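You operate a simulated robot arm through the tools that you are given. There is no shell and no other tool.

Carry out the task below with a simulated two-armed robot. There is one attempt and no reset: what you move stays moved.

JOB
Put two large scoops of lentils into the clip jar and lock it.
Fine: free the catch, lift the lid; scoop back; lid down, catch over it. Set down upright: large scoop.

The check looks at the end state, three seconds after you hand in, the way a careful person would. Anything else that was tipped, shoved, dropped, spilled or broken makes it a failure. A push-on lid holds only when it is set on centred and level and pressed home; a screw cap is set on level and turned clockwise until tight.

ROBOT AND FRAMES
Two 7-joint arms with two-finger parallel grippers on one trunk that stands fixed in place. Base frame: the origin is at the foot of the trunk, x ahead of it, y to its left, z up; the work surface is at about z = 0.9. Lengths are in m, angles in rad, forces in N, time in s.
The left shoulder is at [0.02, 0.113, 1.322], the right one opposite. With the tool pointing down near the work surface each hand reaches from about 0.14 to 0.58 m from the base axis, measured 20 degrees to its own side. Payload 1.57 kg a hand.
The TCP of each hand is the grasp point between the finger pads, 0.03 m short of the fingertips. In the tool frame z runs along the fingers and y along their closing line. Largest opening 0.08 m; finger width 0.017, thickness 0.012; the body of the gripper, 0.04 by 0.082 m, starts 0.08 m behind the TCP.
Orientation is told as [roll, pitch, yaw] about the base's x, y, z axes, in that order, counted from this pose: with the fingers straight down and closing along the base's y, the tool's x points along the base's -x, its y along +y and its z along -z.

CONTROLS
- The arms move only by the tool servo_tool. It takes "left_increments", "right_increments" or both (then of equal length, played together; a hand with none holds still); each is a list of rows, each a list of 7 numbers: the closure in counts, from 0 (fully open) to 255 (shut), then the shift along the tool's x, y, z in m, then the turn, a rotation vector about the tool's x, y, z in rad. In form: [[gripper, x, y, z, wx, wy, wz], ...]. A call has 1 to 20 rows; each row is the pose to reach, as a shift and turn from the pose commanded when the call began, along the tool's axes at that moment. Each row takes 0.2 s and may step no farther than 0.05 m and 0.15 rad from the row before; otherwise, or with a gripper value out of range, the whole call is refused. Where a pose cannot be reached the arm comes as near as it can. A force on the tool above 40 N (or 10 N above the force at the start of the call, whichever is more), or a blocked arm, ends the call early, and 0.2 s more pass. Each finger travels about 0.045 m/s and halts on what it meets, pressing with about 43 N; the grip force reading is that of the motor and also rises with nothing between the fingers. The clock runs only during rows and for 0.2 s after the last one: add rows that repeat a pose to give the fingers time. The reply holds the time, the measured pose of the TCP, the force on the tool along the base axes, the opening and the grip force, in the units named above and with some noise, with the torque about the TCP (base axes, N m) and any sound that the robot's microphone picked up.
- Cameras (640 x 400 px; columns grow to the right, rows downward): "scene" is now at [0.0939, 0.0244, 1.4437]; the picture's right is [0.29, -0.96, 0.00], its down [-0.60, -0.18, -0.78] and it looks along [0.75, 0.23, -0.62] (base axes); focal length 254 px, centre (320, 200). "left" rides on the left gripper at [0.072, 0.007, -0.122] in its tool frame; the picture's right is [-0.09, 1.00, 0.00], its down [-0.84, -0.08, -0.54] and it looks along [-0.54, -0.05, 0.84] (tool axes); focal length 238 px, centre (320, 200). "right" rides on the right gripper at [0.072, -0.007, -0.122] in its tool frame; the picture's right is [0.09, 1.00, 0.00], its down [-0.84, 0.08, -0.54] and it looks along [-0.54, 0.05, 0.84] (tool axes); focal length 238 px, centre (320, 200). There is no depth. A picture from a camera that has moved, and an enlarged one, comes with that camera's place and axes in the base frame and with its lens.
- grab_frame(camera): a new picture of that camera. It takes no simulated time.
- lift_body(by): slides the trunk up (or, below 0, down) by that many m; the arms and the scene camera ride with it, the base frame stays. It gives what a move gives, with no picture.
- aim_head(pan, tilt): turns the head with the scene camera to pan (to the left, within 1.396 rad either way) and tilt (down, from -0.506 to 1.204), counted from straight ahead of the robot. It gives what a move gives.
- inspect(camera, box): a new picture of the part [left, top, right, bottom] of that camera's present view, enlarged. It takes no simulated time.
- sign_off(): hands the job in; it is judged then, once.

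Places have to be worked out from the pictures, the camera data and where the tool is seen. Open the grippers and draw the arms clear of the work before you hand the job in, unless the task says otherwise.

The tools are called after "Request:" as name(argument=value, ...) on one line, values as JSON. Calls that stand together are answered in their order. servo_tool: Moves the arms, as the interface text tells. Its arguments: {"type":"object","properties":{"left_increments":{"type":"array"},"right_increments":{"type":"array"}},"required":[]} The other tools are called the same way: lift_body (by) slides the trunk up or down; aim_head (pan, tilt) turns the head that bears the scene camera; grab_frame (camera) takes a picture; inspect (camera, box) takes an enlarged picture of a part of a camera's view; sign_off () hands the job in.

At the start:

```text
clock: 0.0
left_position: [0.2933, 0.3662, 1.2595]
left_orientation: [0.0, 0.001, 0.001]
left_wrist_force: [-0.5, -0.1, -0.9]
left_wrist_torque: [-0.01, 0.0, 0.02]
left_opening: 0.0803
left_grasp_force: 0.0
right_position: [0.3983, 0.0468, 1.2768]
right_orientation: [0.0, 0.0, -0.001]
right_wrist_force: [0.0, -0.3, 0.0]
right_wrist_torque: [0.03, -0.01, -0.01]
right_opening: 0.0799
right_grasp_force: 0.0
trunk travel left (down, up): [-0.375, 0.195]
head pan, tilt: [0.293, 0.672]
```

scene: 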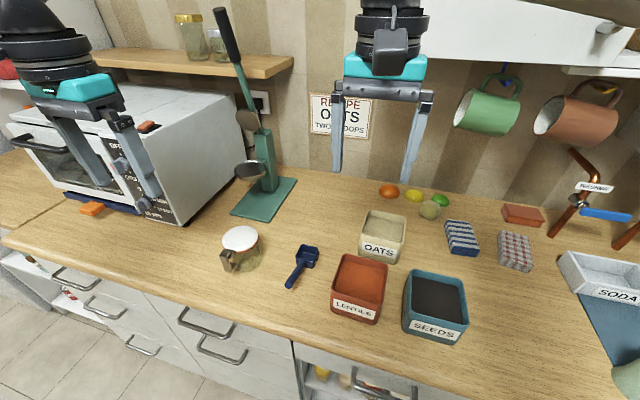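
right: 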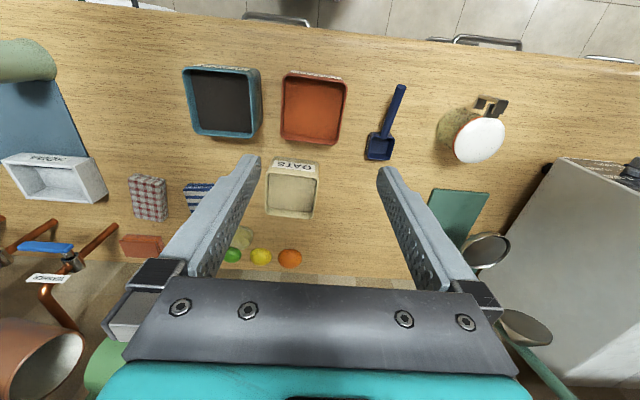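
left: 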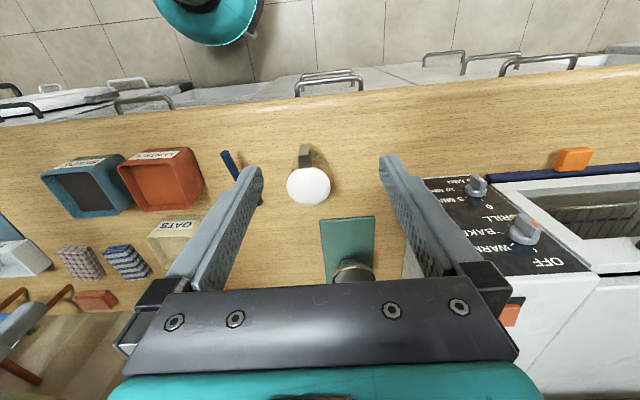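

I start by enlarging the views of the jar, the scoop, the lentil bin and the recipe sign before anything moves.

Request:
inspect(camera="scene", box=[200, 210, 340, 298])

Request:
inspect(camera="scene", box=[320, 200, 480, 350])

Request:
inspect(camera="left", box=[200, 120, 380, 232])

Request:
inspect(camera="right", box=[350, 70, 530, 182])

Request:
inspect(camera="scene", box=[290, 80, 390, 142])

```text
4.55 times, centred on (270, 254) of scene
camera zoom: at [0.0939, 0.0244, 1.4437], right [0.29, -0.96, 0.0], down [-0.6, -0.18, -0.78], along [0.75, 0.23, -0.62], focal length 1156 px, centre (547, -46)
```

zoom: 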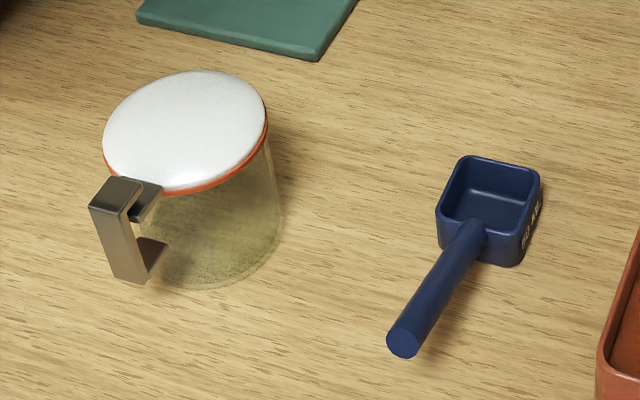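

```text
2.67 times, centred on (400, 275) of scene
camera zoom: at [0.0939, 0.0244, 1.4437], right [0.29, -0.96, 0.0], down [-0.6, -0.18, -0.78], along [0.75, 0.23, -0.62], focal length 678 px, centre (107, 0)
```

zoom: 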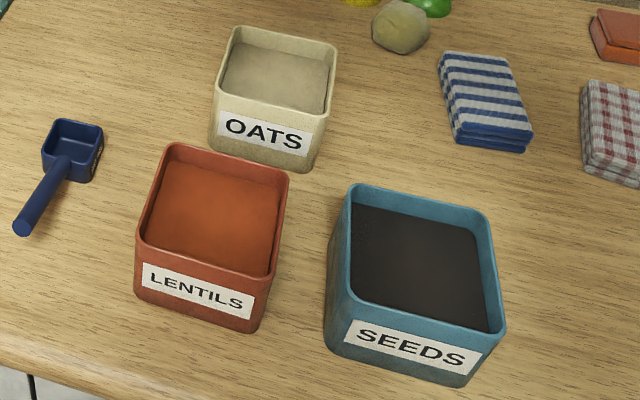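

```text
3.56 times, centred on (290, 176) of left
camera zoom: at [0.2188, 0.3719, 1.382], right [0.09, 1.0, 0.0], down [0.84, -0.08, 0.54], along [0.54, -0.05, -0.84], focal length 848 px, centre (427, 285)
```

zoom: 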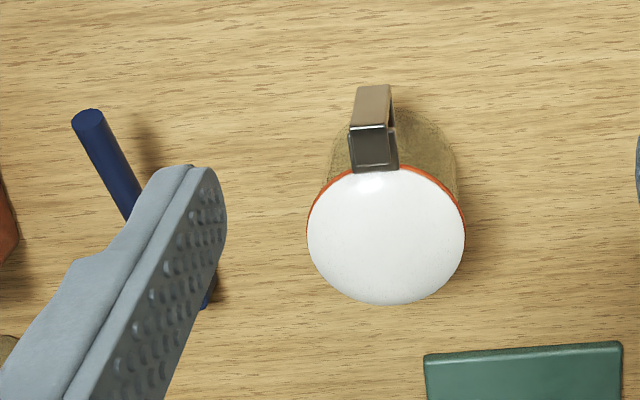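

```text
3.56 times, centred on (440, 126) of right
camera zoom: at [0.3263, 0.0388, 1.3961], right [-0.09, 1.0, 0.0], down [0.84, 0.08, 0.54], along [0.54, 0.05, -0.84], focal length 848 px, centre (-107, 463)
```

zoom: 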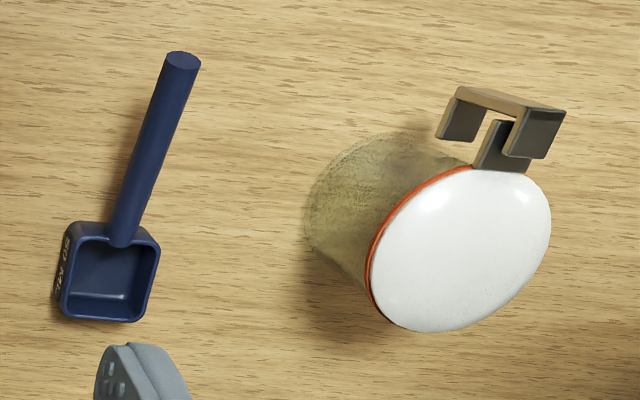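

```text
6.40 times, centred on (340, 111) of scene
camera zoom: at [0.0939, 0.0244, 1.4437], right [0.29, -0.96, 0.0], down [-0.6, -0.18, -0.78], along [0.75, 0.23, -0.62], focal length 1628 px, centre (192, 770)
```

zoom: 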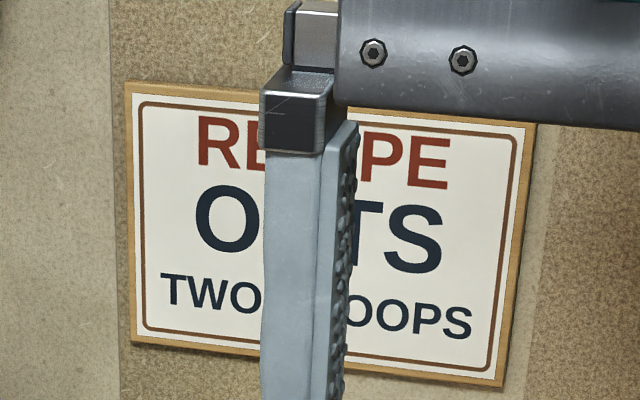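

The job says lentils, so the OATS recipe sign doesn't apply. I'll turn the head to check for any other scoop and to see the rest of the bench.

Request:
aim_head(pan=-0.5, tilt=0.75)

Request:
grab_frame(camera="scene")

Request:
aim_head(pan=0.75, tilt=0.8)

Request:
grab_frame(camera="scene")

```text
clock: 1.1
left_position: [0.2926, 0.3655, 1.2588]
left_orientation: [-0.002, 0.0, 0.001]
left_wrist_force: [0.0, 0.0, -0.9]
left_wrist_torque: [-0.01, -0.01, 0.02]
left_opening: 0.0802
left_grasp_force: 0.0
right_position: [0.3979, 0.0459, 1.2753]
right_orientation: [0.001, 0.0, 0.0]
right_wrist_force: [-0.2, -0.1, 0.8]
right_wrist_torque: [-0.01, -0.03, 0.0]
right_opening: 0.0801
right_grasp_force: 0.1
trunk travel left (down, up): [-0.375, 0.195]
head pan, tilt: [-0.499, 0.75]
```

```text
taken
camera scene: at [0.0844, -0.0401, 1.437], right [-0.48, -0.88, 0.0], down [-0.6, 0.33, -0.73], along [0.64, -0.35, -0.68], focal length 254 px, centre (320, 200)
```

scene: 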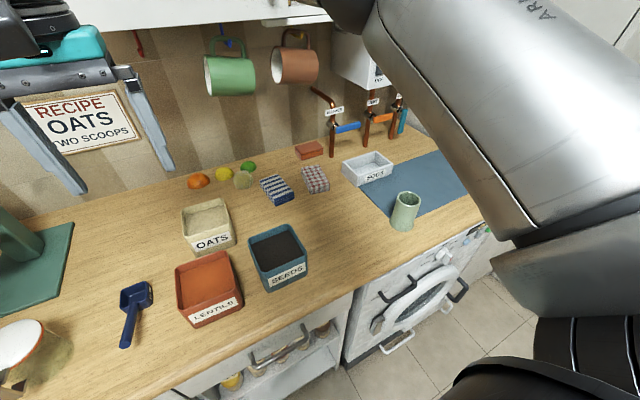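

```text
clock: 2.6
left_position: [0.2917, 0.3668, 1.2585]
left_orientation: [-0.001, 0.0, 0.0]
left_wrist_force: [0.1, 0.1, -0.6]
left_wrist_torque: [-0.01, 0.03, 0.01]
left_opening: 0.0801
left_grasp_force: 0.1
right_position: [0.3983, 0.0458, 1.2767]
right_orientation: [0.0, -0.001, -0.001]
right_wrist_force: [0.0, 0.4, -0.3]
right_wrist_torque: [-0.03, 0.0, 0.01]
right_opening: 0.0798
right_grasp_force: 0.1
trunk travel left (down, up): [-0.375, 0.195]
head pan, tilt: [0.75, 0.799]
```

```text
taken
camera scene: at [0.0707, 0.0545, 1.433], right [0.68, -0.73, 0.0], down [-0.52, -0.49, -0.7], along [0.51, 0.48, -0.72], focal length 254 px, centre (320, 200)
```

scene: 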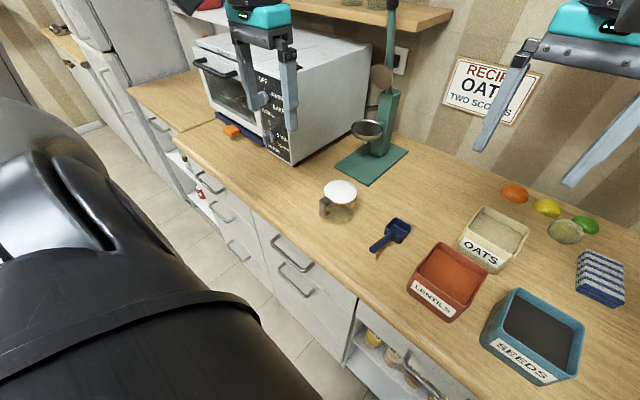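

Only one scoop is on the bench. I'll look closely at the jar's catch and hinge from this angle.

Request:
inspect(camera="scene", box=[300, 165, 420, 265])

Request:
inspect(camera="scene", box=[312, 175, 368, 225])

Request:
inspect(camera="right", box=[430, 85, 520, 170])

Request:
inspect(camera="left", box=[275, 135, 345, 215])

```text
4.00 times, centred on (360, 215) of scene
camera zoom: at [0.0707, 0.0545, 1.433], right [0.68, -0.73, 0.0], down [-0.52, -0.49, -0.7], along [0.51, 0.48, -0.72], focal length 1018 px, centre (160, 140)
```

zoom: 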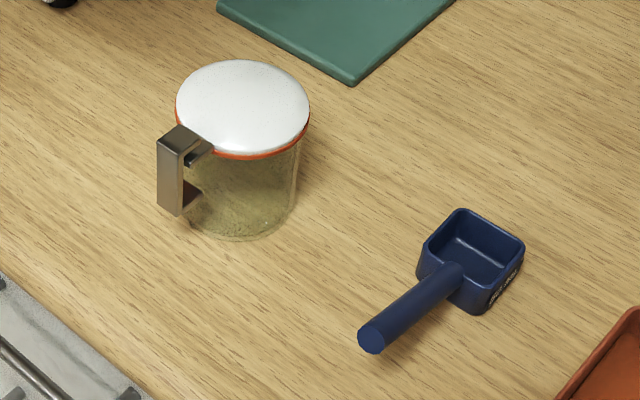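

```text
8.00 times, centred on (340, 200) of scene
camera zoom: at [0.0707, 0.0545, 1.433], right [0.68, -0.73, 0.0], down [-0.52, -0.49, -0.7], along [0.51, 0.48, -0.72], focal length 2035 px, centre (160, 200)
```

zoom: 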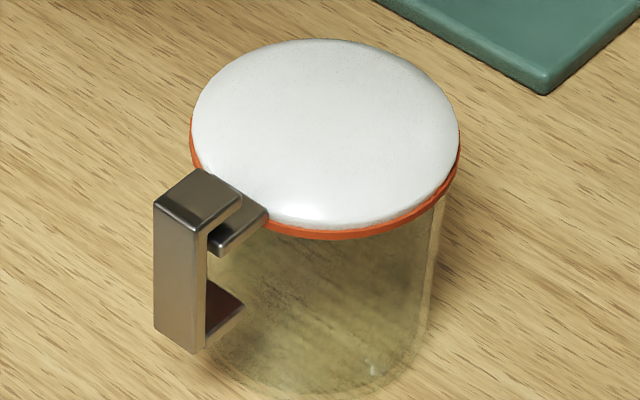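

```text
4.71 times, centred on (475, 128) of right
camera zoom: at [0.3264, 0.0388, 1.3961], right [-0.09, 1.0, 0.0], down [0.84, 0.08, 0.54], along [0.54, 0.05, -0.84], focal length 1122 px, centre (-409, 541)
```

zoom: 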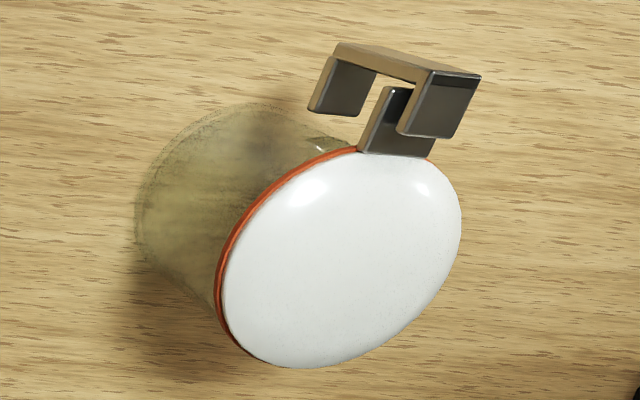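

```text
5.00 times, centred on (310, 175) of left
camera zoom: at [0.2189, 0.3719, 1.382], right [0.09, 1.0, 0.0], down [0.84, -0.08, 0.54], along [0.54, -0.05, -0.84], focal length 1192 px, centre (370, 325)
```

zoom: 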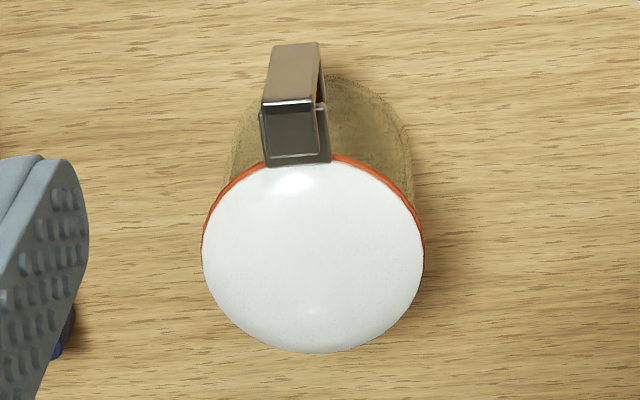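

From these views the jar is centred near (0.44, 0.33), with its lid top at z≈0.99. The catch is on the robot side at x≈0.37, and the lid tab sits under its hook. I'll bring the left hand lower in front of it for a closer look.

Request:
servo_tool(left_increments=[[0, 0, -0.01, 0.03, 0, 0, 0], [0, 0, -0.02, 0.06, 0, 0, 0], [0, 0, -0.03, 0.09, 0, 0, 0], [0, 0, -0.035, 0.115, 0, 0, 0]])

Request:
grab_frame(camera="left")

Request:
inspect(camera="left", box=[260, 40, 420, 200])

Request:
inspect(camera="scene", box=[270, 130, 390, 230])

```text
clock: 3.6
left_position: [0.2919, 0.3299, 1.1424]
left_orientation: [-0.001, 0.001, 0.001]
left_wrist_force: [-1.0, 0.3, -1.0]
left_wrist_torque: [0.03, -0.03, 0.0]
left_opening: 0.0801
left_grasp_force: 0.1
right_position: [0.3985, 0.0464, 1.2758]
right_orientation: [0.001, 0.002, -0.001]
right_wrist_force: [0.2, -0.2, 0.1]
right_wrist_torque: [0.04, 0.0, 0.02]
right_opening: 0.0801
right_grasp_force: 0.0
trunk travel left (down, up): [-0.375, 0.195]
head pan, tilt: [0.75, 0.799]
```

```text
taken
camera left: at [0.2189, 0.3357, 1.2653], right [0.09, 1.0, 0.0], down [0.84, -0.08, 0.54], along [0.54, -0.05, -0.84], focal length 238 px, centre (320, 200)
```

left: 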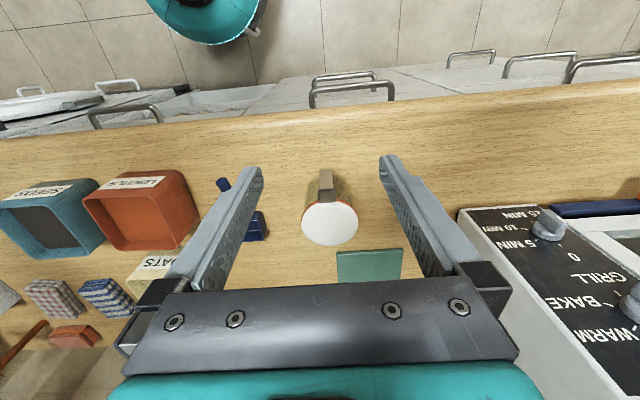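

```text
2.50 times, centred on (340, 120) of left
camera zoom: at [0.2189, 0.3357, 1.2653], right [0.09, 1.0, 0.0], down [0.84, -0.08, 0.54], along [0.54, -0.05, -0.84], focal length 596 px, centre (270, 400)
```

zoom: 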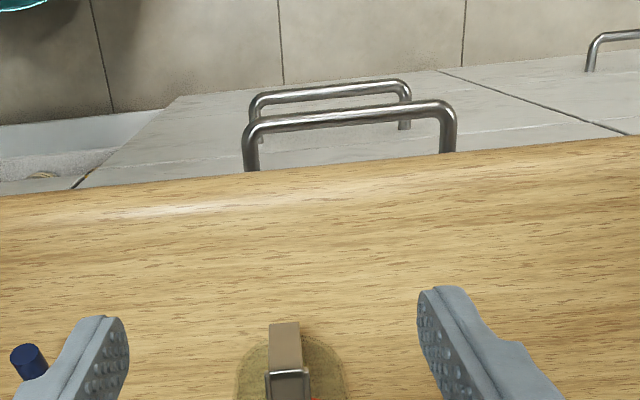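

```text
4.00 times, centred on (330, 180) of scene
camera zoom: at [0.0707, 0.0546, 1.433], right [0.68, -0.73, 0.0], down [-0.52, -0.49, -0.7], along [0.51, 0.48, -0.72], focal length 1018 px, centre (280, 280)
```

zoom: 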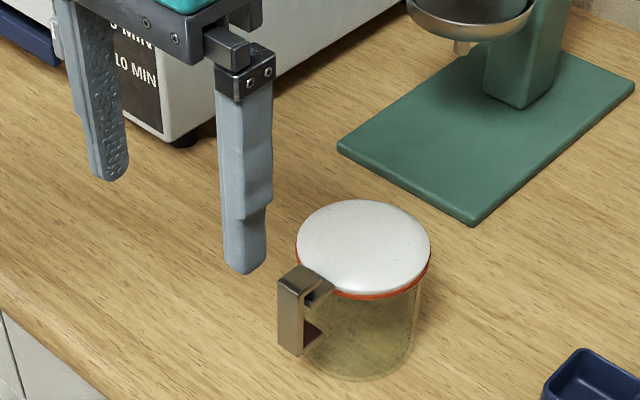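

I want a side view of the catch and hinge, so I'll yaw the right hand +90° to make its camera look along +y toward the jar and scoop.

Request:
servo_tool(right_increments=[[0, 0, 0, 0, 0, 0, -0.143], [0, 0, 0, 0, 0, 0, -0.286], [0, 0, 0, 0, 0, 0, -0.429], [0, 0, 0, 0, 0, 0, -0.571], [0, 0, 0, 0, 0, 0, -0.714], [0, 0, 0, 0, 0, 0, -0.857], [0, 0, 0, 0, 0, 0, -1.0], [0, 0, 0, 0, 0, 0, -1.143], [0, 0, 0, 0, 0, 0, -1.285], [0, 0, 0, 0, 0, 0, -1.43], [0, 0, 0, 0, 0, 0, -1.571]])

Request:
grab_frame(camera="right")

```text
clock: 6.0
left_position: [0.2921, 0.3291, 1.1419]
left_orientation: [-0.002, 0.001, -0.001]
left_wrist_force: [-0.2, -0.1, 0.0]
left_wrist_torque: [-0.02, 0.01, -0.04]
left_opening: 0.08
left_grasp_force: 0.1
right_position: [0.3072, 0.0498, 1.2653]
right_orientation: [-0.001, 0.0, 1.57]
right_wrist_force: [-0.5, -0.9, -0.3]
right_wrist_torque: [0.02, 0.03, 0.0]
right_opening: 0.08
right_grasp_force: 0.1
right hand out of reach, approached as far as the arm can: row 9, 10, 11
trunk travel left (down, up): [-0.375, 0.195]
head pan, tilt: [0.75, 0.799]
```

```text
taken
camera right: at [0.3139, -0.0228, 1.3855], right [-1.0, -0.09, 0.0], down [-0.08, 0.84, 0.54], along [-0.05, 0.54, -0.84], focal length 238 px, centre (320, 200)
```

right: 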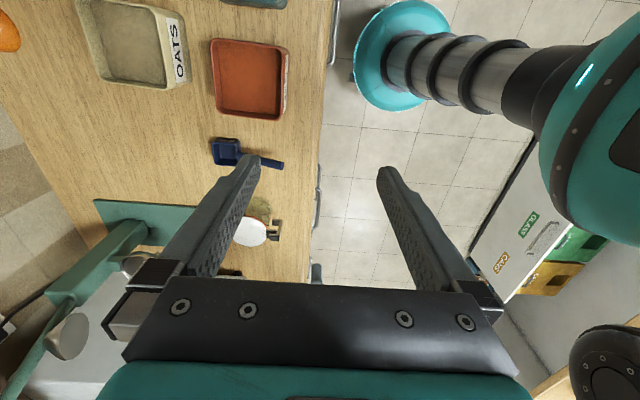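

The scoop and jar appear in this view. I'll lower the right hand and tilt it toward +y for a shallower side view of the catch.

Request:
servo_tool(right_increments=[[0, 0.0, -0.01, 0.04, 0, -0.14, 0], [0, 0.0, -0.02, 0.08, 0, -0.28, 0], [0, 0.0, -0.03, 0.12, 0, -0.42, 0], [0, 0.0, -0.04, 0.15, 0, -0.56, 0], [0, 0.0, -0.05, 0.17, 0, -0.7, 0]])

Request:
grab_frame(camera="right")

```text
clock: 7.2
left_position: [0.2916, 0.3309, 1.1411]
left_orientation: [-0.004, -0.001, -0.002]
left_wrist_force: [0.3, -0.5, -0.2]
left_wrist_torque: [-0.06, -0.01, -0.01]
left_opening: 0.0803
left_grasp_force: 0.0
right_position: [0.301, 0.1085, 1.1976]
right_orientation: [-0.092, -0.506, 1.461]
right_wrist_force: [-0.3, 0.5, 0.8]
right_wrist_torque: [-0.03, 0.03, -0.04]
right_opening: 0.0802
right_grasp_force: 0.0
right hand out of reach, approached as far as the arm can: row 1, 2, 3, 4, 5
trunk travel left (down, up): [-0.375, 0.195]
head pan, tilt: [0.75, 0.799]
```

```text
taken
camera right: at [0.2829, -0.0135, 1.2678], right [-0.99, 0.07, -0.12], down [-0.07, 0.49, 0.87], along [0.12, 0.87, -0.48], focal length 238 px, centre (320, 200)
```

right: 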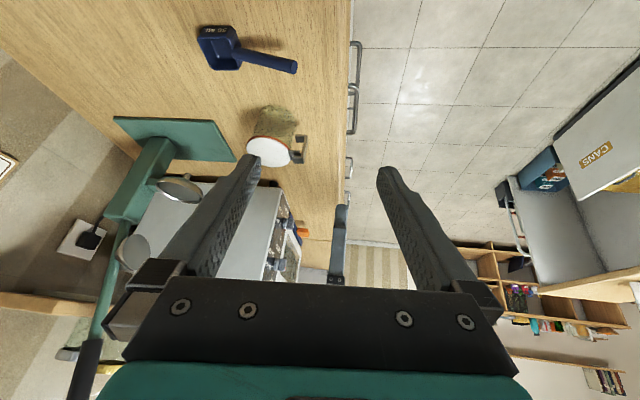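

Request:
inspect(camera="right", box=[235, 95, 325, 175])

Request:
inspect(camera="right", box=[185, 15, 315, 95])

```text
5.00 times, centred on (280, 135) of right
camera zoom: at [0.2829, -0.0135, 1.2678], right [-0.99, 0.07, -0.12], down [-0.07, 0.49, 0.87], along [0.12, 0.87, -0.48], focal length 1192 px, centre (520, 525)
```

zoom: 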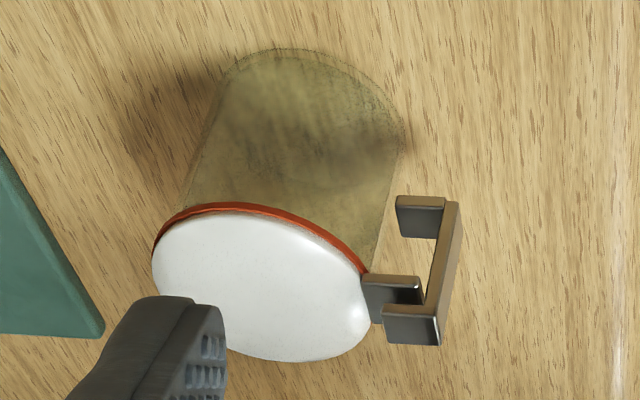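

```text
4.92 times, centred on (250, 55) of right
camera zoom: at [0.2829, -0.0135, 1.2678], right [-0.99, 0.07, -0.12], down [-0.07, 0.49, 0.87], along [0.12, 0.87, -0.48], focal length 1173 px, centre (665, 914)
```

zoom: 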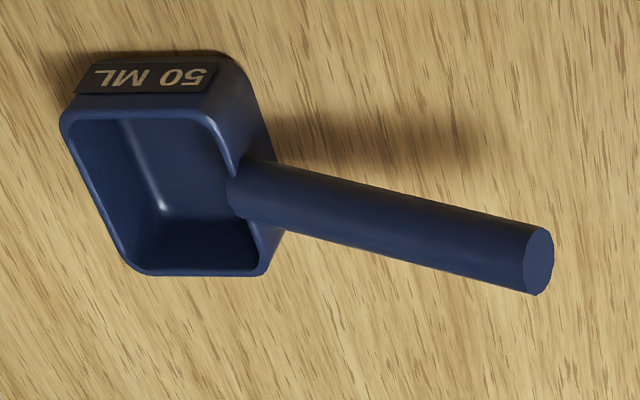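

The catch is a C-shaped bracket with its hook over the lid tab. I'll enlarge the current left and scene views for precise positions before gripping it.

Request:
inspect(camera="left", box=[290, 160, 370, 250])

Request:
inspect(camera="scene", box=[300, 170, 380, 230])

```text
4.44 times, centred on (330, 205) of left
camera zoom: at [0.219, 0.3374, 1.2653], right [0.09, 1.0, 0.0], down [0.84, -0.08, 0.54], along [0.54, -0.05, -0.84], focal length 1059 px, centre (276, 178)
```

zoom: 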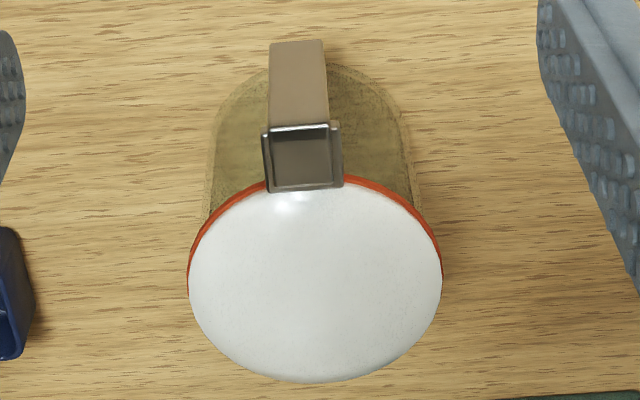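

```text
6.67 times, centred on (340, 200) of scene
camera zoom: at [0.0708, 0.0564, 1.4329], right [0.68, -0.73, 0.0], down [-0.52, -0.49, -0.7], along [0.51, 0.47, -0.72], focal length 1696 px, centre (187, 200)
```

zoom: 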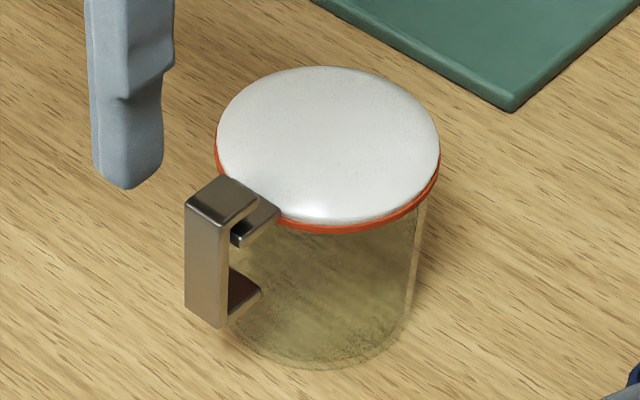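

The hook's outer edge is at about (0.373, 0.330, 1.00) and it is roughly 19 mm wide. I'll bring the open left hand above the catch, straddling it in y, and check alignment.

Request:
servo_tool(left_increments=[[50, -0.03, 0, 0.03, 0, 0, 0], [90, -0.06, -0.001, 0.06, 0, 0, 0], [90, -0.083, -0.001, 0.09, 0, 0, 0], [90, -0.083, -0.001, 0.1, 0, 0, 0]])

Request:
grab_frame(camera="left")

Request:
inspect(camera="scene", box=[280, 130, 400, 230])

Request:
inspect(camera="right", box=[235, 95, 355, 215])

```text
clock: 8.2
left_position: [0.3766, 0.3299, 1.0427]
left_orientation: [-0.002, -0.001, 0.0]
left_wrist_force: [0.3, -0.2, -0.3]
left_wrist_torque: [0.0, -0.02, 0.0]
left_opening: 0.0517
left_grasp_force: 0.1
right_position: [0.3006, 0.106, 1.1985]
right_orientation: [-0.088, -0.507, 1.463]
right_wrist_force: [-0.6, 1.2, 0.2]
right_wrist_torque: [-0.02, 0.0, -0.03]
right_opening: 0.0801
right_grasp_force: 0.0
trunk travel left (down, up): [-0.375, 0.195]
head pan, tilt: [0.75, 0.799]
```

```text
taken
camera left: at [0.3027, 0.3353, 1.1667], right [0.09, 1.0, 0.0], down [0.84, -0.08, 0.54], along [0.54, -0.05, -0.84], focal length 238 px, centre (320, 200)
```

left: 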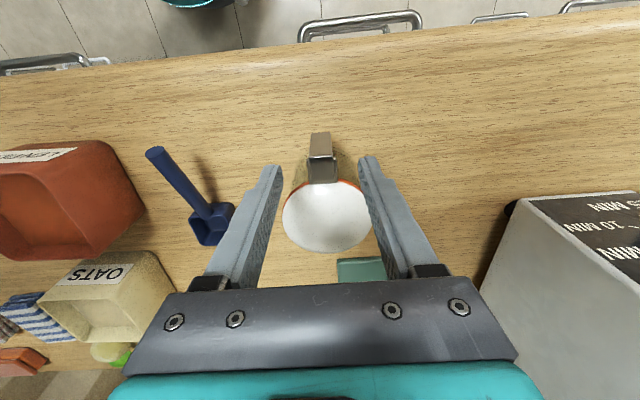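

```text
4.00 times, centred on (340, 180) of scene
camera zoom: at [0.0702, 0.0544, 1.4331], right [0.68, -0.73, 0.0], down [-0.52, -0.49, -0.7], along [0.51, 0.48, -0.72], focal length 1018 px, centre (240, 280)
```

zoom: 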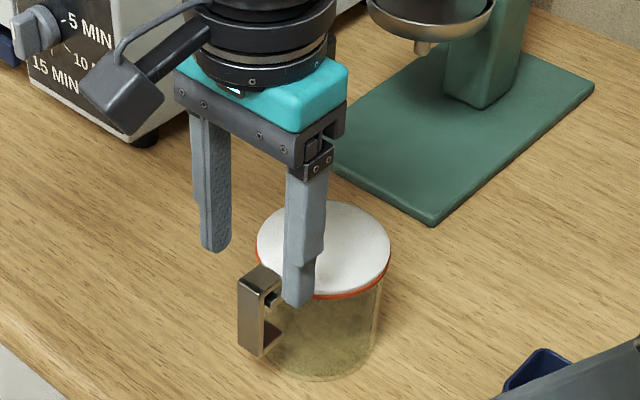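

```text
3.33 times, centred on (295, 155) of right
camera zoom: at [0.2824, -0.0154, 1.2683], right [-0.99, 0.07, -0.12], down [-0.07, 0.48, 0.87], along [0.12, 0.87, -0.47], focal length 794 px, centre (403, 350)
```

zoom: 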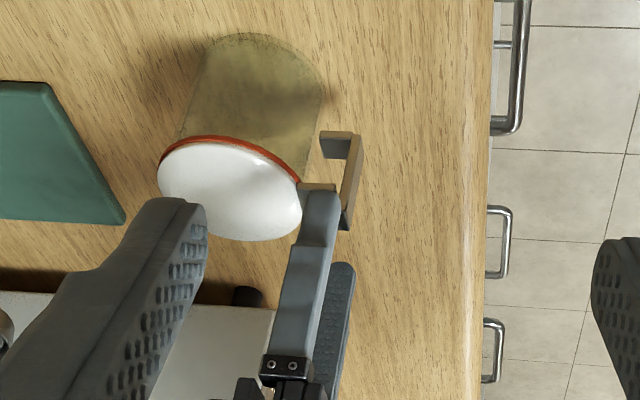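

The fingers straddle the catch evenly. The lid tab is slightly wider than the hook, so I plan to pinch only the hook's top with the fingertips. First I'll measure its height from this closer view.

Request:
inspect(camera="left", box=[296, 120, 346, 190])

Request:
inspect(camera="right", box=[310, 130, 350, 170])

```text
5.71 times, centred on (321, 155) of left
camera zoom: at [0.3027, 0.3353, 1.1667], right [0.09, 1.0, 0.0], down [0.84, -0.08, 0.54], along [0.54, -0.05, -0.84], focal length 1362 px, centre (314, 457)
```

zoom: 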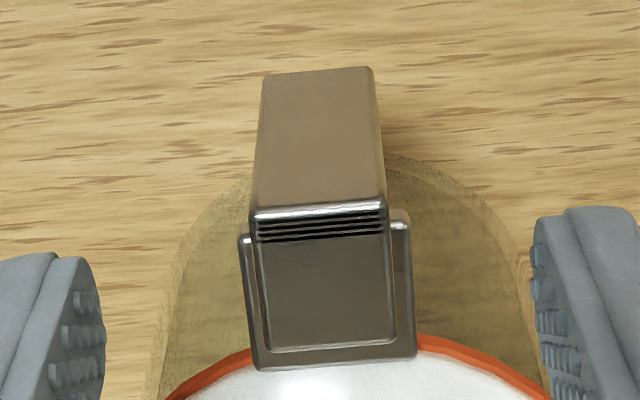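

```text
10.00 times, centred on (330, 150) of right
camera zoom: at [0.2824, -0.0154, 1.2683], right [-0.99, 0.07, -0.12], down [-0.07, 0.48, 0.87], along [0.12, 0.87, -0.47], focal length 2384 px, centre (220, 700)
```

zoom: 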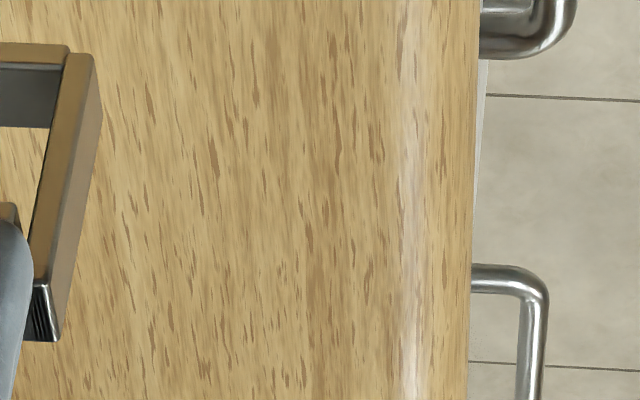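

The hook top spans x 0.371–0.392 at z≈1.00 and is 18–19 mm wide, over a tab about 23 mm wide. I'll lower the tips to z≈0.997 and close. The opening will tell me whether I have the hook (~18 mm) or the tab (~23 mm).

Request:
servo_tool(left_increments=[[90, 0, 0, 0.01, 0, 0, 0], [90, 0, 0, 0.0155, 0, 0, 0], [130, 0, 0, 0.0155, 0, 0, 0], [170, 0, 0, 0.0155, 0, 0, 0], [200, 0, 0, 0.0155, 0, 0, 0], [220, 0, 0, 0.0155, 0, 0, 0], [220, 0, 0, 0.0155, 0, 0, 0]])

Request:
inspect(camera="left", box=[256, 110, 386, 210])

Request:
inspect(camera="scene", box=[300, 150, 380, 230])

```text
clock: 9.8
left_position: [0.3754, 0.3297, 1.0278]
left_orientation: [-0.002, 0.0, 0.001]
left_wrist_force: [0.3, -0.2, -0.9]
left_wrist_torque: [0.0, 0.01, 0.05]
left_opening: 0.0175
left_grasp_force: 30.5
right_position: [0.2998, 0.1065, 1.1984]
right_orientation: [-0.089, -0.505, 1.461]
right_wrist_force: [-0.5, 0.0, -0.1]
right_wrist_torque: [0.0, 0.0, 0.02]
right_opening: 0.0801
right_grasp_force: 0.1
trunk travel left (down, up): [-0.375, 0.195]
head pan, tilt: [0.75, 0.799]
```

```text
4.00 times, centred on (321, 160) of left
camera zoom: at [0.3022, 0.3359, 1.151], right [0.09, 1.0, 0.0], down [0.84, -0.08, 0.54], along [0.54, -0.05, -0.84], focal length 953 px, centre (316, 360)
```

zoom: 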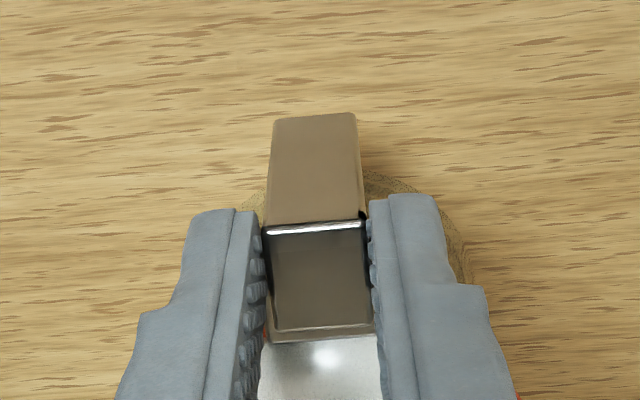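

```text
5.00 times, centred on (340, 190) of scene
camera zoom: at [0.0707, 0.0546, 1.433], right [0.68, -0.73, 0.0], down [-0.52, -0.49, -0.7], along [0.51, 0.48, -0.72], focal length 1272 px, centre (220, 250)
```

zoom: 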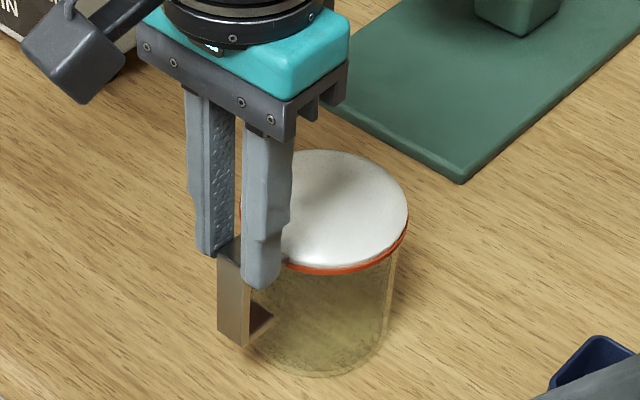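

The opening reads 17.5 mm, so I'm gripping the hook itself. I'll pull outward (−x) a few millimetres at a time and watch the force.

Request:
servo_tool(left_increments=[[220, 0.002, 0, 0, 0, -0.03, 0], [220, 0.004, 0, 0, 0, -0.06, 0]])

Request:
inspect(camera="scene", box=[300, 150, 380, 230])

```text
clock: 10.4
left_position: [0.3714, 0.3288, 1.0278]
left_orientation: [-0.003, -0.06, 0.001]
left_wrist_force: [-0.6, 0.2, -0.6]
left_wrist_torque: [-0.01, 0.09, 0.0]
left_opening: 0.0173
left_grasp_force: 32.7
right_position: [0.3007, 0.1069, 1.1972]
right_orientation: [-0.089, -0.506, 1.462]
right_wrist_force: [-0.4, 0.4, 0.1]
right_wrist_torque: [0.01, -0.04, -0.02]
right_opening: 0.08
right_grasp_force: 0.0
trunk travel left (down, up): [-0.375, 0.195]
head pan, tilt: [0.75, 0.799]
```

```text
5.00 times, centred on (340, 190) of scene
camera zoom: at [0.0705, 0.0546, 1.433], right [0.68, -0.73, 0.0], down [-0.52, -0.49, -0.7], along [0.51, 0.48, -0.72], focal length 1272 px, centre (220, 250)
```

zoom: 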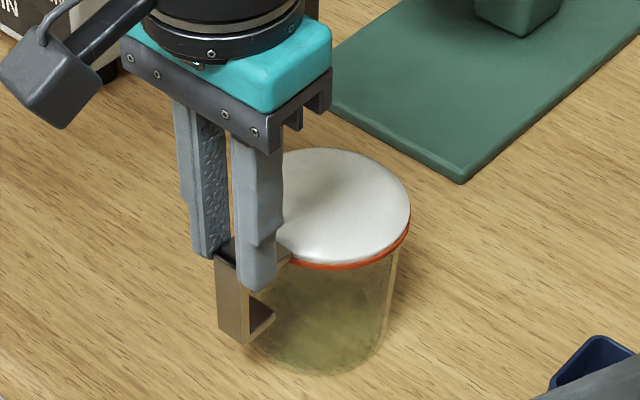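

The hook is following the pull with little force. I'll continue along an arc about the lower hinge with matching rotation.

Request:
servo_tool(left_increments=[[220, 0.005, 0, 0.001, 0, -0.06, 0], [220, 0.009, 0, 0.002, 0, -0.12, 0], [220, 0.0135, 0, 0.003, 0, -0.18, 0], [220, 0.018, 0, 0.004, 0, -0.24, 0]])

Request:
inspect(camera="scene", box=[300, 150, 380, 230])

Request:
inspect(camera="right", box=[235, 95, 355, 215])

```text
clock: 11.4
left_position: [0.3541, 0.3293, 1.0233]
left_orientation: [0.0, -0.3, 0.001]
left_wrist_force: [-1.4, 0.8, 0.5]
left_wrist_torque: [0.08, 0.11, 0.09]
left_opening: 0.0172
left_grasp_force: 32.7
right_position: [0.3005, 0.1062, 1.1979]
right_orientation: [-0.089, -0.506, 1.462]
right_wrist_force: [0.6, -0.1, -1.5]
right_wrist_torque: [-0.02, 0.03, -0.03]
right_opening: 0.0797
right_grasp_force: 0.0
trunk travel left (down, up): [-0.375, 0.195]
head pan, tilt: [0.75, 0.799]
```

```text
5.00 times, centred on (340, 190) of scene
camera zoom: at [0.0705, 0.0549, 1.433], right [0.68, -0.73, 0.0], down [-0.52, -0.49, -0.7], along [0.51, 0.48, -0.72], focal length 1272 px, centre (220, 250)
```

zoom: 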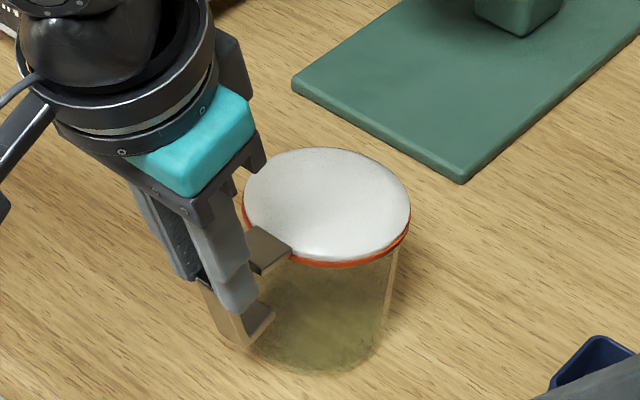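

```text
3.33 times, centred on (295, 155) of right
camera zoom: at [0.2826, -0.0149, 1.2682], right [-0.99, 0.07, -0.12], down [-0.07, 0.48, 0.87], along [0.12, 0.87, -0.47], focal length 794 px, centre (403, 350)
```

zoom: 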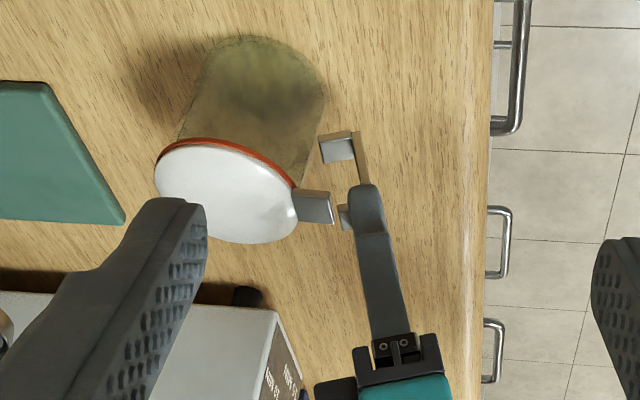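

The catch has swung clear of the tab with almost no force. I'll carry on folding it outward along the same arc so it stays well out of the way.

Request:
servo_tool(left_increments=[[220, 0.0105, 0, 0.0007, 0, -0.14, 0], [220, 0.0207, 0, 0.0029, 0, -0.28, 0], [220, 0.0306, 0, 0.0065, 0, -0.42, 0], [220, 0.0398, 0, 0.0114, 0, -0.56, 0], [220, 0.0483, 0, 0.0176, 0, -0.7, 0]])

Request:
inspect(camera="scene", box=[290, 150, 380, 230])

Request:
inspect(camera="right", box=[235, 95, 355, 215])

```text
clock: 12.6
left_position: [0.3116, 0.3313, 0.9921]
left_orientation: [-0.005, -1.001, 0.005]
left_wrist_force: [-1.1, 0.1, -1.8]
left_wrist_torque: [0.02, 0.08, 0.05]
left_opening: 0.0174
left_grasp_force: 32.2
right_position: [0.2997, 0.1063, 1.1973]
right_orientation: [-0.089, -0.505, 1.462]
right_wrist_force: [0.3, 0.3, 0.5]
right_wrist_torque: [0.02, 0.03, -0.03]
right_opening: 0.0802
right_grasp_force: 0.1
trunk travel left (down, up): [-0.375, 0.195]
head pan, tilt: [0.75, 0.799]
```

```text
5.00 times, centred on (335, 190) of scene
camera zoom: at [0.0705, 0.055, 1.433], right [0.68, -0.73, 0.0], down [-0.52, -0.49, -0.7], along [0.51, 0.48, -0.72], focal length 1272 px, centre (245, 250)
```

zoom: 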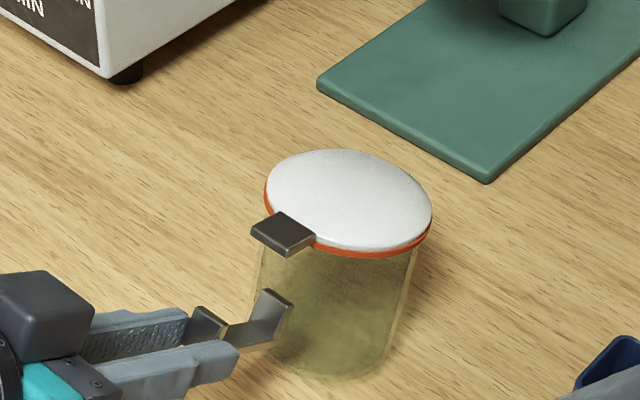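

```text
3.33 times, centred on (295, 155) of right
camera zoom: at [0.2826, -0.0148, 1.2682], right [-0.99, 0.07, -0.12], down [-0.07, 0.48, 0.87], along [0.12, 0.87, -0.47], focal length 794 px, centre (403, 350)
```

zoom: 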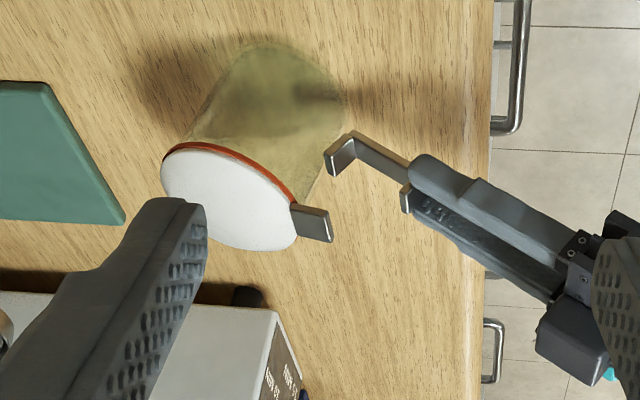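

Both views show the jar's front is lifted. The catch hinge must be further in, near the jar wall at (0.40, 0.955), so my arc was levering the jar up. I'll lower the hand gently along (+0.014, 0, −0.019), keeping its angle, to set the jar flat again.

Request:
servo_tool(left_increments=[[220, 0.0021, 0, 0.0055, 0, 0, 0], [220, 0.0042, 0, 0.011, 0, 0, 0], [220, 0.0063, 0, 0.0165, 0, 0, 0]])

Request:
inspect(camera="scene", box=[290, 150, 380, 230])

Request:
inspect(camera="right", box=[235, 95, 355, 215])

```text
clock: 13.4
left_position: [0.3228, 0.3306, 0.9773]
left_orientation: [-0.003, -1.002, 0.002]
left_wrist_force: [0.0, 0.0, -1.3]
left_wrist_torque: [0.02, 0.1, 0.0]
left_opening: 0.0174
left_grasp_force: 32.1
right_position: [0.3002, 0.1068, 1.1989]
right_orientation: [-0.09, -0.504, 1.461]
right_wrist_force: [0.3, 0.3, 0.1]
right_wrist_torque: [-0.02, -0.02, -0.01]
right_opening: 0.0801
right_grasp_force: 0.1
trunk travel left (down, up): [-0.375, 0.195]
head pan, tilt: [0.75, 0.799]
```

```text
5.00 times, centred on (335, 190) of scene
camera zoom: at [0.0706, 0.0546, 1.433], right [0.68, -0.73, 0.0], down [-0.52, -0.49, -0.7], along [0.51, 0.48, -0.72], focal length 1272 px, centre (245, 250)
```

zoom: 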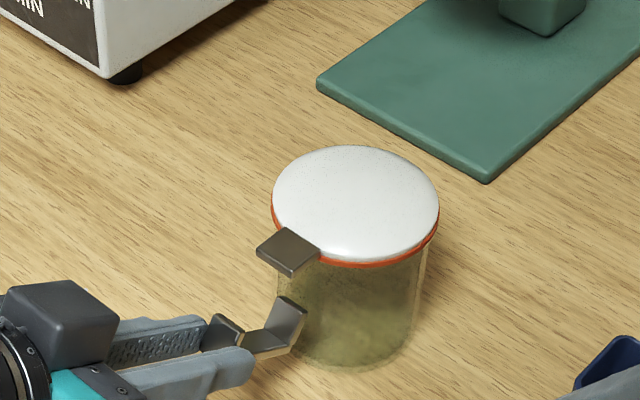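

```text
3.33 times, centred on (295, 155) of right
camera zoom: at [0.2828, -0.0151, 1.2681], right [-0.99, 0.07, -0.12], down [-0.07, 0.48, 0.87], along [0.12, 0.87, -0.47], focal length 794 px, centre (403, 350)
```

zoom: 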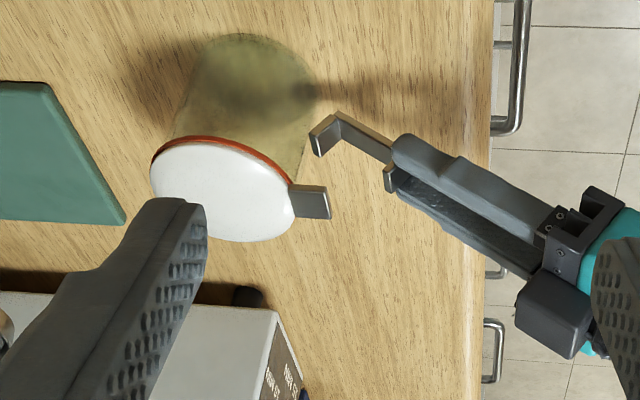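

The jar is nearly flat again. I'll lower the last few millimetres while watching the force, then open the fingers.

Request:
servo_tool(left_increments=[[220, 0.0012, 0, 0.002, 0, 0, 0], [220, 0.0023, 0, 0.0038, 0, 0, 0]])

Request:
inspect(camera="scene", box=[290, 150, 380, 230])

Request:
inspect(camera="right", box=[235, 95, 355, 215])

```text
clock: 14.0
left_position: [0.3243, 0.329, 0.9749]
left_orientation: [0.002, -1.004, -0.002]
left_wrist_force: [-3.1, -0.6, 8.8]
left_wrist_torque: [-0.1, -0.5, 0.02]
left_opening: 0.0176
left_grasp_force: 32.2
right_position: [0.2995, 0.1058, 1.1987]
right_orientation: [-0.089, -0.506, 1.464]
right_wrist_force: [-1.0, 0.1, -0.6]
right_wrist_torque: [0.0, 0.02, 0.02]
right_opening: 0.0801
right_grasp_force: 0.2
trunk travel left (down, up): [-0.375, 0.195]
head pan, tilt: [0.75, 0.799]
```

```text
5.00 times, centred on (335, 190) of scene
camera zoom: at [0.0696, 0.0542, 1.4332], right [0.68, -0.73, 0.0], down [-0.52, -0.49, -0.7], along [0.51, 0.48, -0.72], focal length 1272 px, centre (245, 250)
```

zoom: 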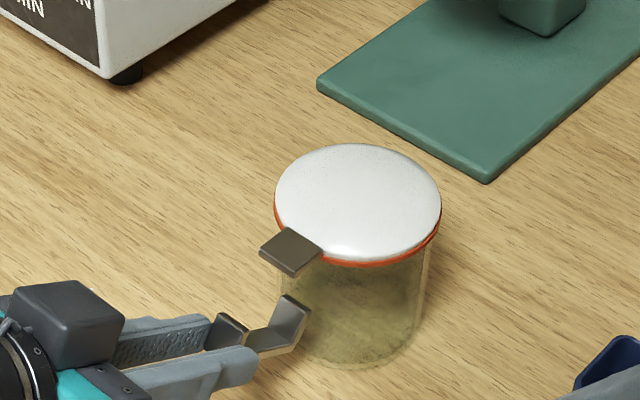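

```text
3.33 times, centred on (295, 155) of right
camera zoom: at [0.2818, -0.0155, 1.2685], right [-0.99, 0.07, -0.12], down [-0.07, 0.48, 0.87], along [0.12, 0.87, -0.47], focal length 794 px, centre (403, 350)
```

zoom: 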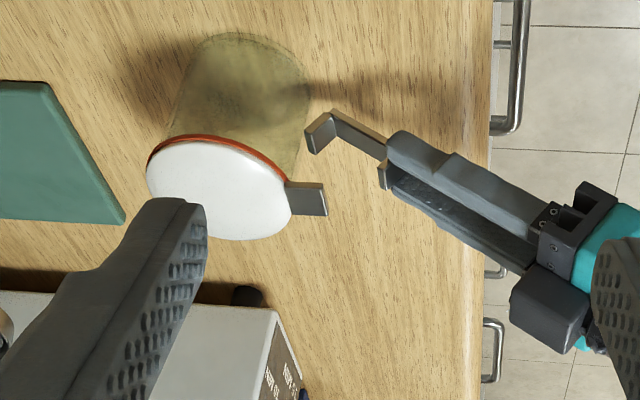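

An upward force of about 9 N shows the jar is flat on the bench. I'll relax the push slightly, open the fingers and back off along the finger axis.

Request:
servo_tool(left_increments=[[220, -0.0008, 0, -0.0015, 0, 0, 0], [150, -0.0008, 0, -0.0015, 0, 0, 0], [110, -0.0008, 0, -0.0015, 0, 0, 0], [90, -0.0008, 0, -0.0015, 0, 0, 0], [90, -0.0008, 0, -0.02, 0, 0, 0], [90, -0.0008, 0, -0.045, 0, 0, 0]])

Request:
inspect(camera="scene", box=[290, 150, 380, 230])

Request:
inspect(camera="right", box=[235, 95, 355, 215])

Request:
grab_frame(camera="left")

```text
clock: 15.4
left_position: [0.2871, 0.3292, 0.9996]
left_orientation: [-0.002, -0.999, 0.001]
left_wrist_force: [0.2, -0.1, 0.7]
left_wrist_torque: [-0.03, -0.02, 0.02]
left_opening: 0.0517
left_grasp_force: 0.0
right_position: [0.3002, 0.1059, 1.198]
right_orientation: [-0.09, -0.505, 1.463]
right_wrist_force: [0.8, 0.0, 0.8]
right_wrist_torque: [0.01, -0.02, 0.02]
right_opening: 0.0799
right_grasp_force: 0.0
trunk travel left (down, up): [-0.375, 0.195]
head pan, tilt: [0.75, 0.799]
```

```text
5.00 times, centred on (335, 190) of scene
camera zoom: at [0.0705, 0.0543, 1.4331], right [0.68, -0.73, 0.0], down [-0.52, -0.49, -0.7], along [0.51, 0.48, -0.72], focal length 1272 px, centre (245, 250)
```

zoom: 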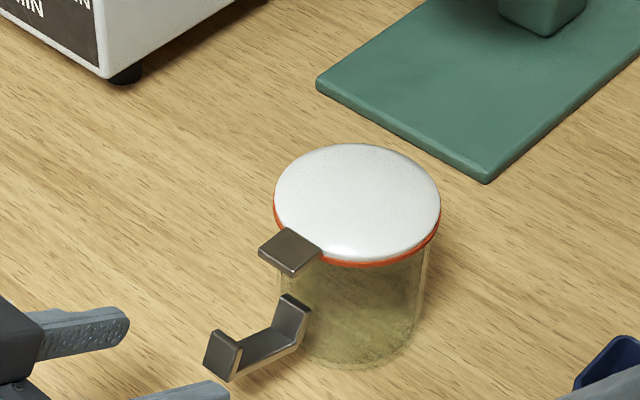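

```text
3.33 times, centred on (295, 155) of right
camera zoom: at [0.2826, -0.0154, 1.2682], right [-0.99, 0.07, -0.12], down [-0.07, 0.48, 0.87], along [0.12, 0.87, -0.47], focal length 794 px, centre (403, 350)
```

zoom: 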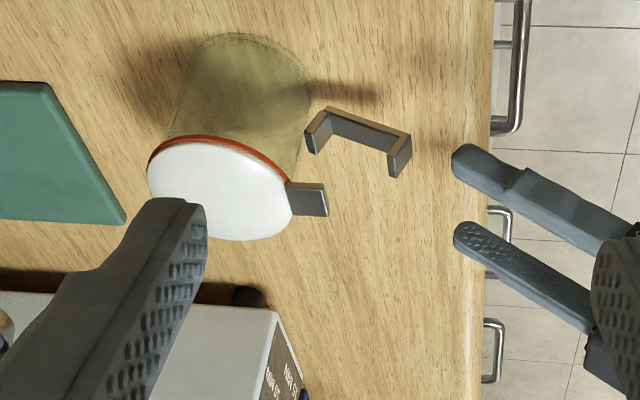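

```text
taken
camera left: at [0.1445, 0.3353, 1.0063], right [0.05, 1.0, 0.08], down [0.0, -0.08, 1.0], along [1.0, -0.05, 0.0], focal length 238 px, centre (320, 200)
```

left: 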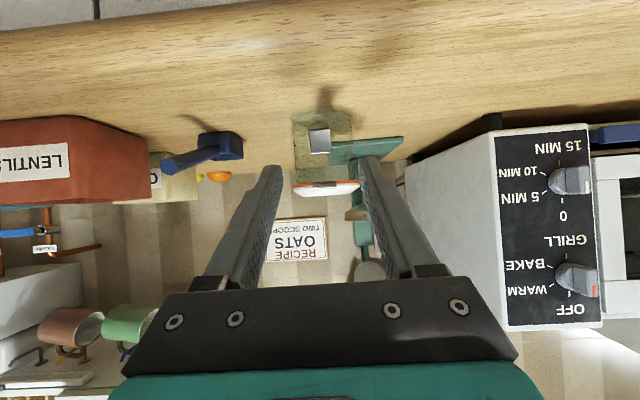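

The catch is folded out and stays there. This level view from the left hand shows the lid edge-on, so I'll enlarge it to find the tab.

Request:
inspect(camera="left", box=[270, 90, 380, 210])

Request:
inspect(camera="right", box=[245, 95, 365, 170])

```text
3.33 times, centred on (325, 150) of left
camera zoom: at [0.1445, 0.3353, 1.0063], right [0.05, 1.0, 0.08], down [0.0, -0.08, 1.0], along [1.0, -0.05, 0.0], focal length 794 px, centre (303, 367)
```

zoom: 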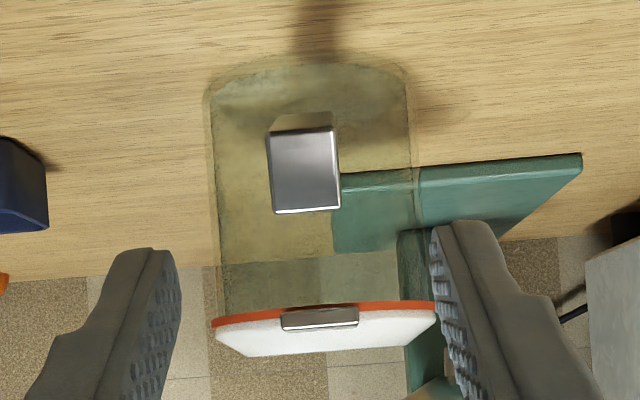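

```text
5.33 times, centred on (305, 132) of right
camera zoom: at [0.2826, -0.0154, 1.2682], right [-0.99, 0.07, -0.12], down [-0.07, 0.48, 0.87], along [0.12, 0.87, -0.47], focal length 1271 px, centre (400, 560)
```

zoom: 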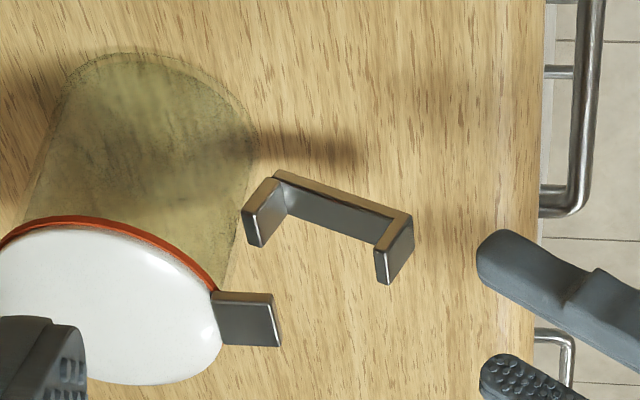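

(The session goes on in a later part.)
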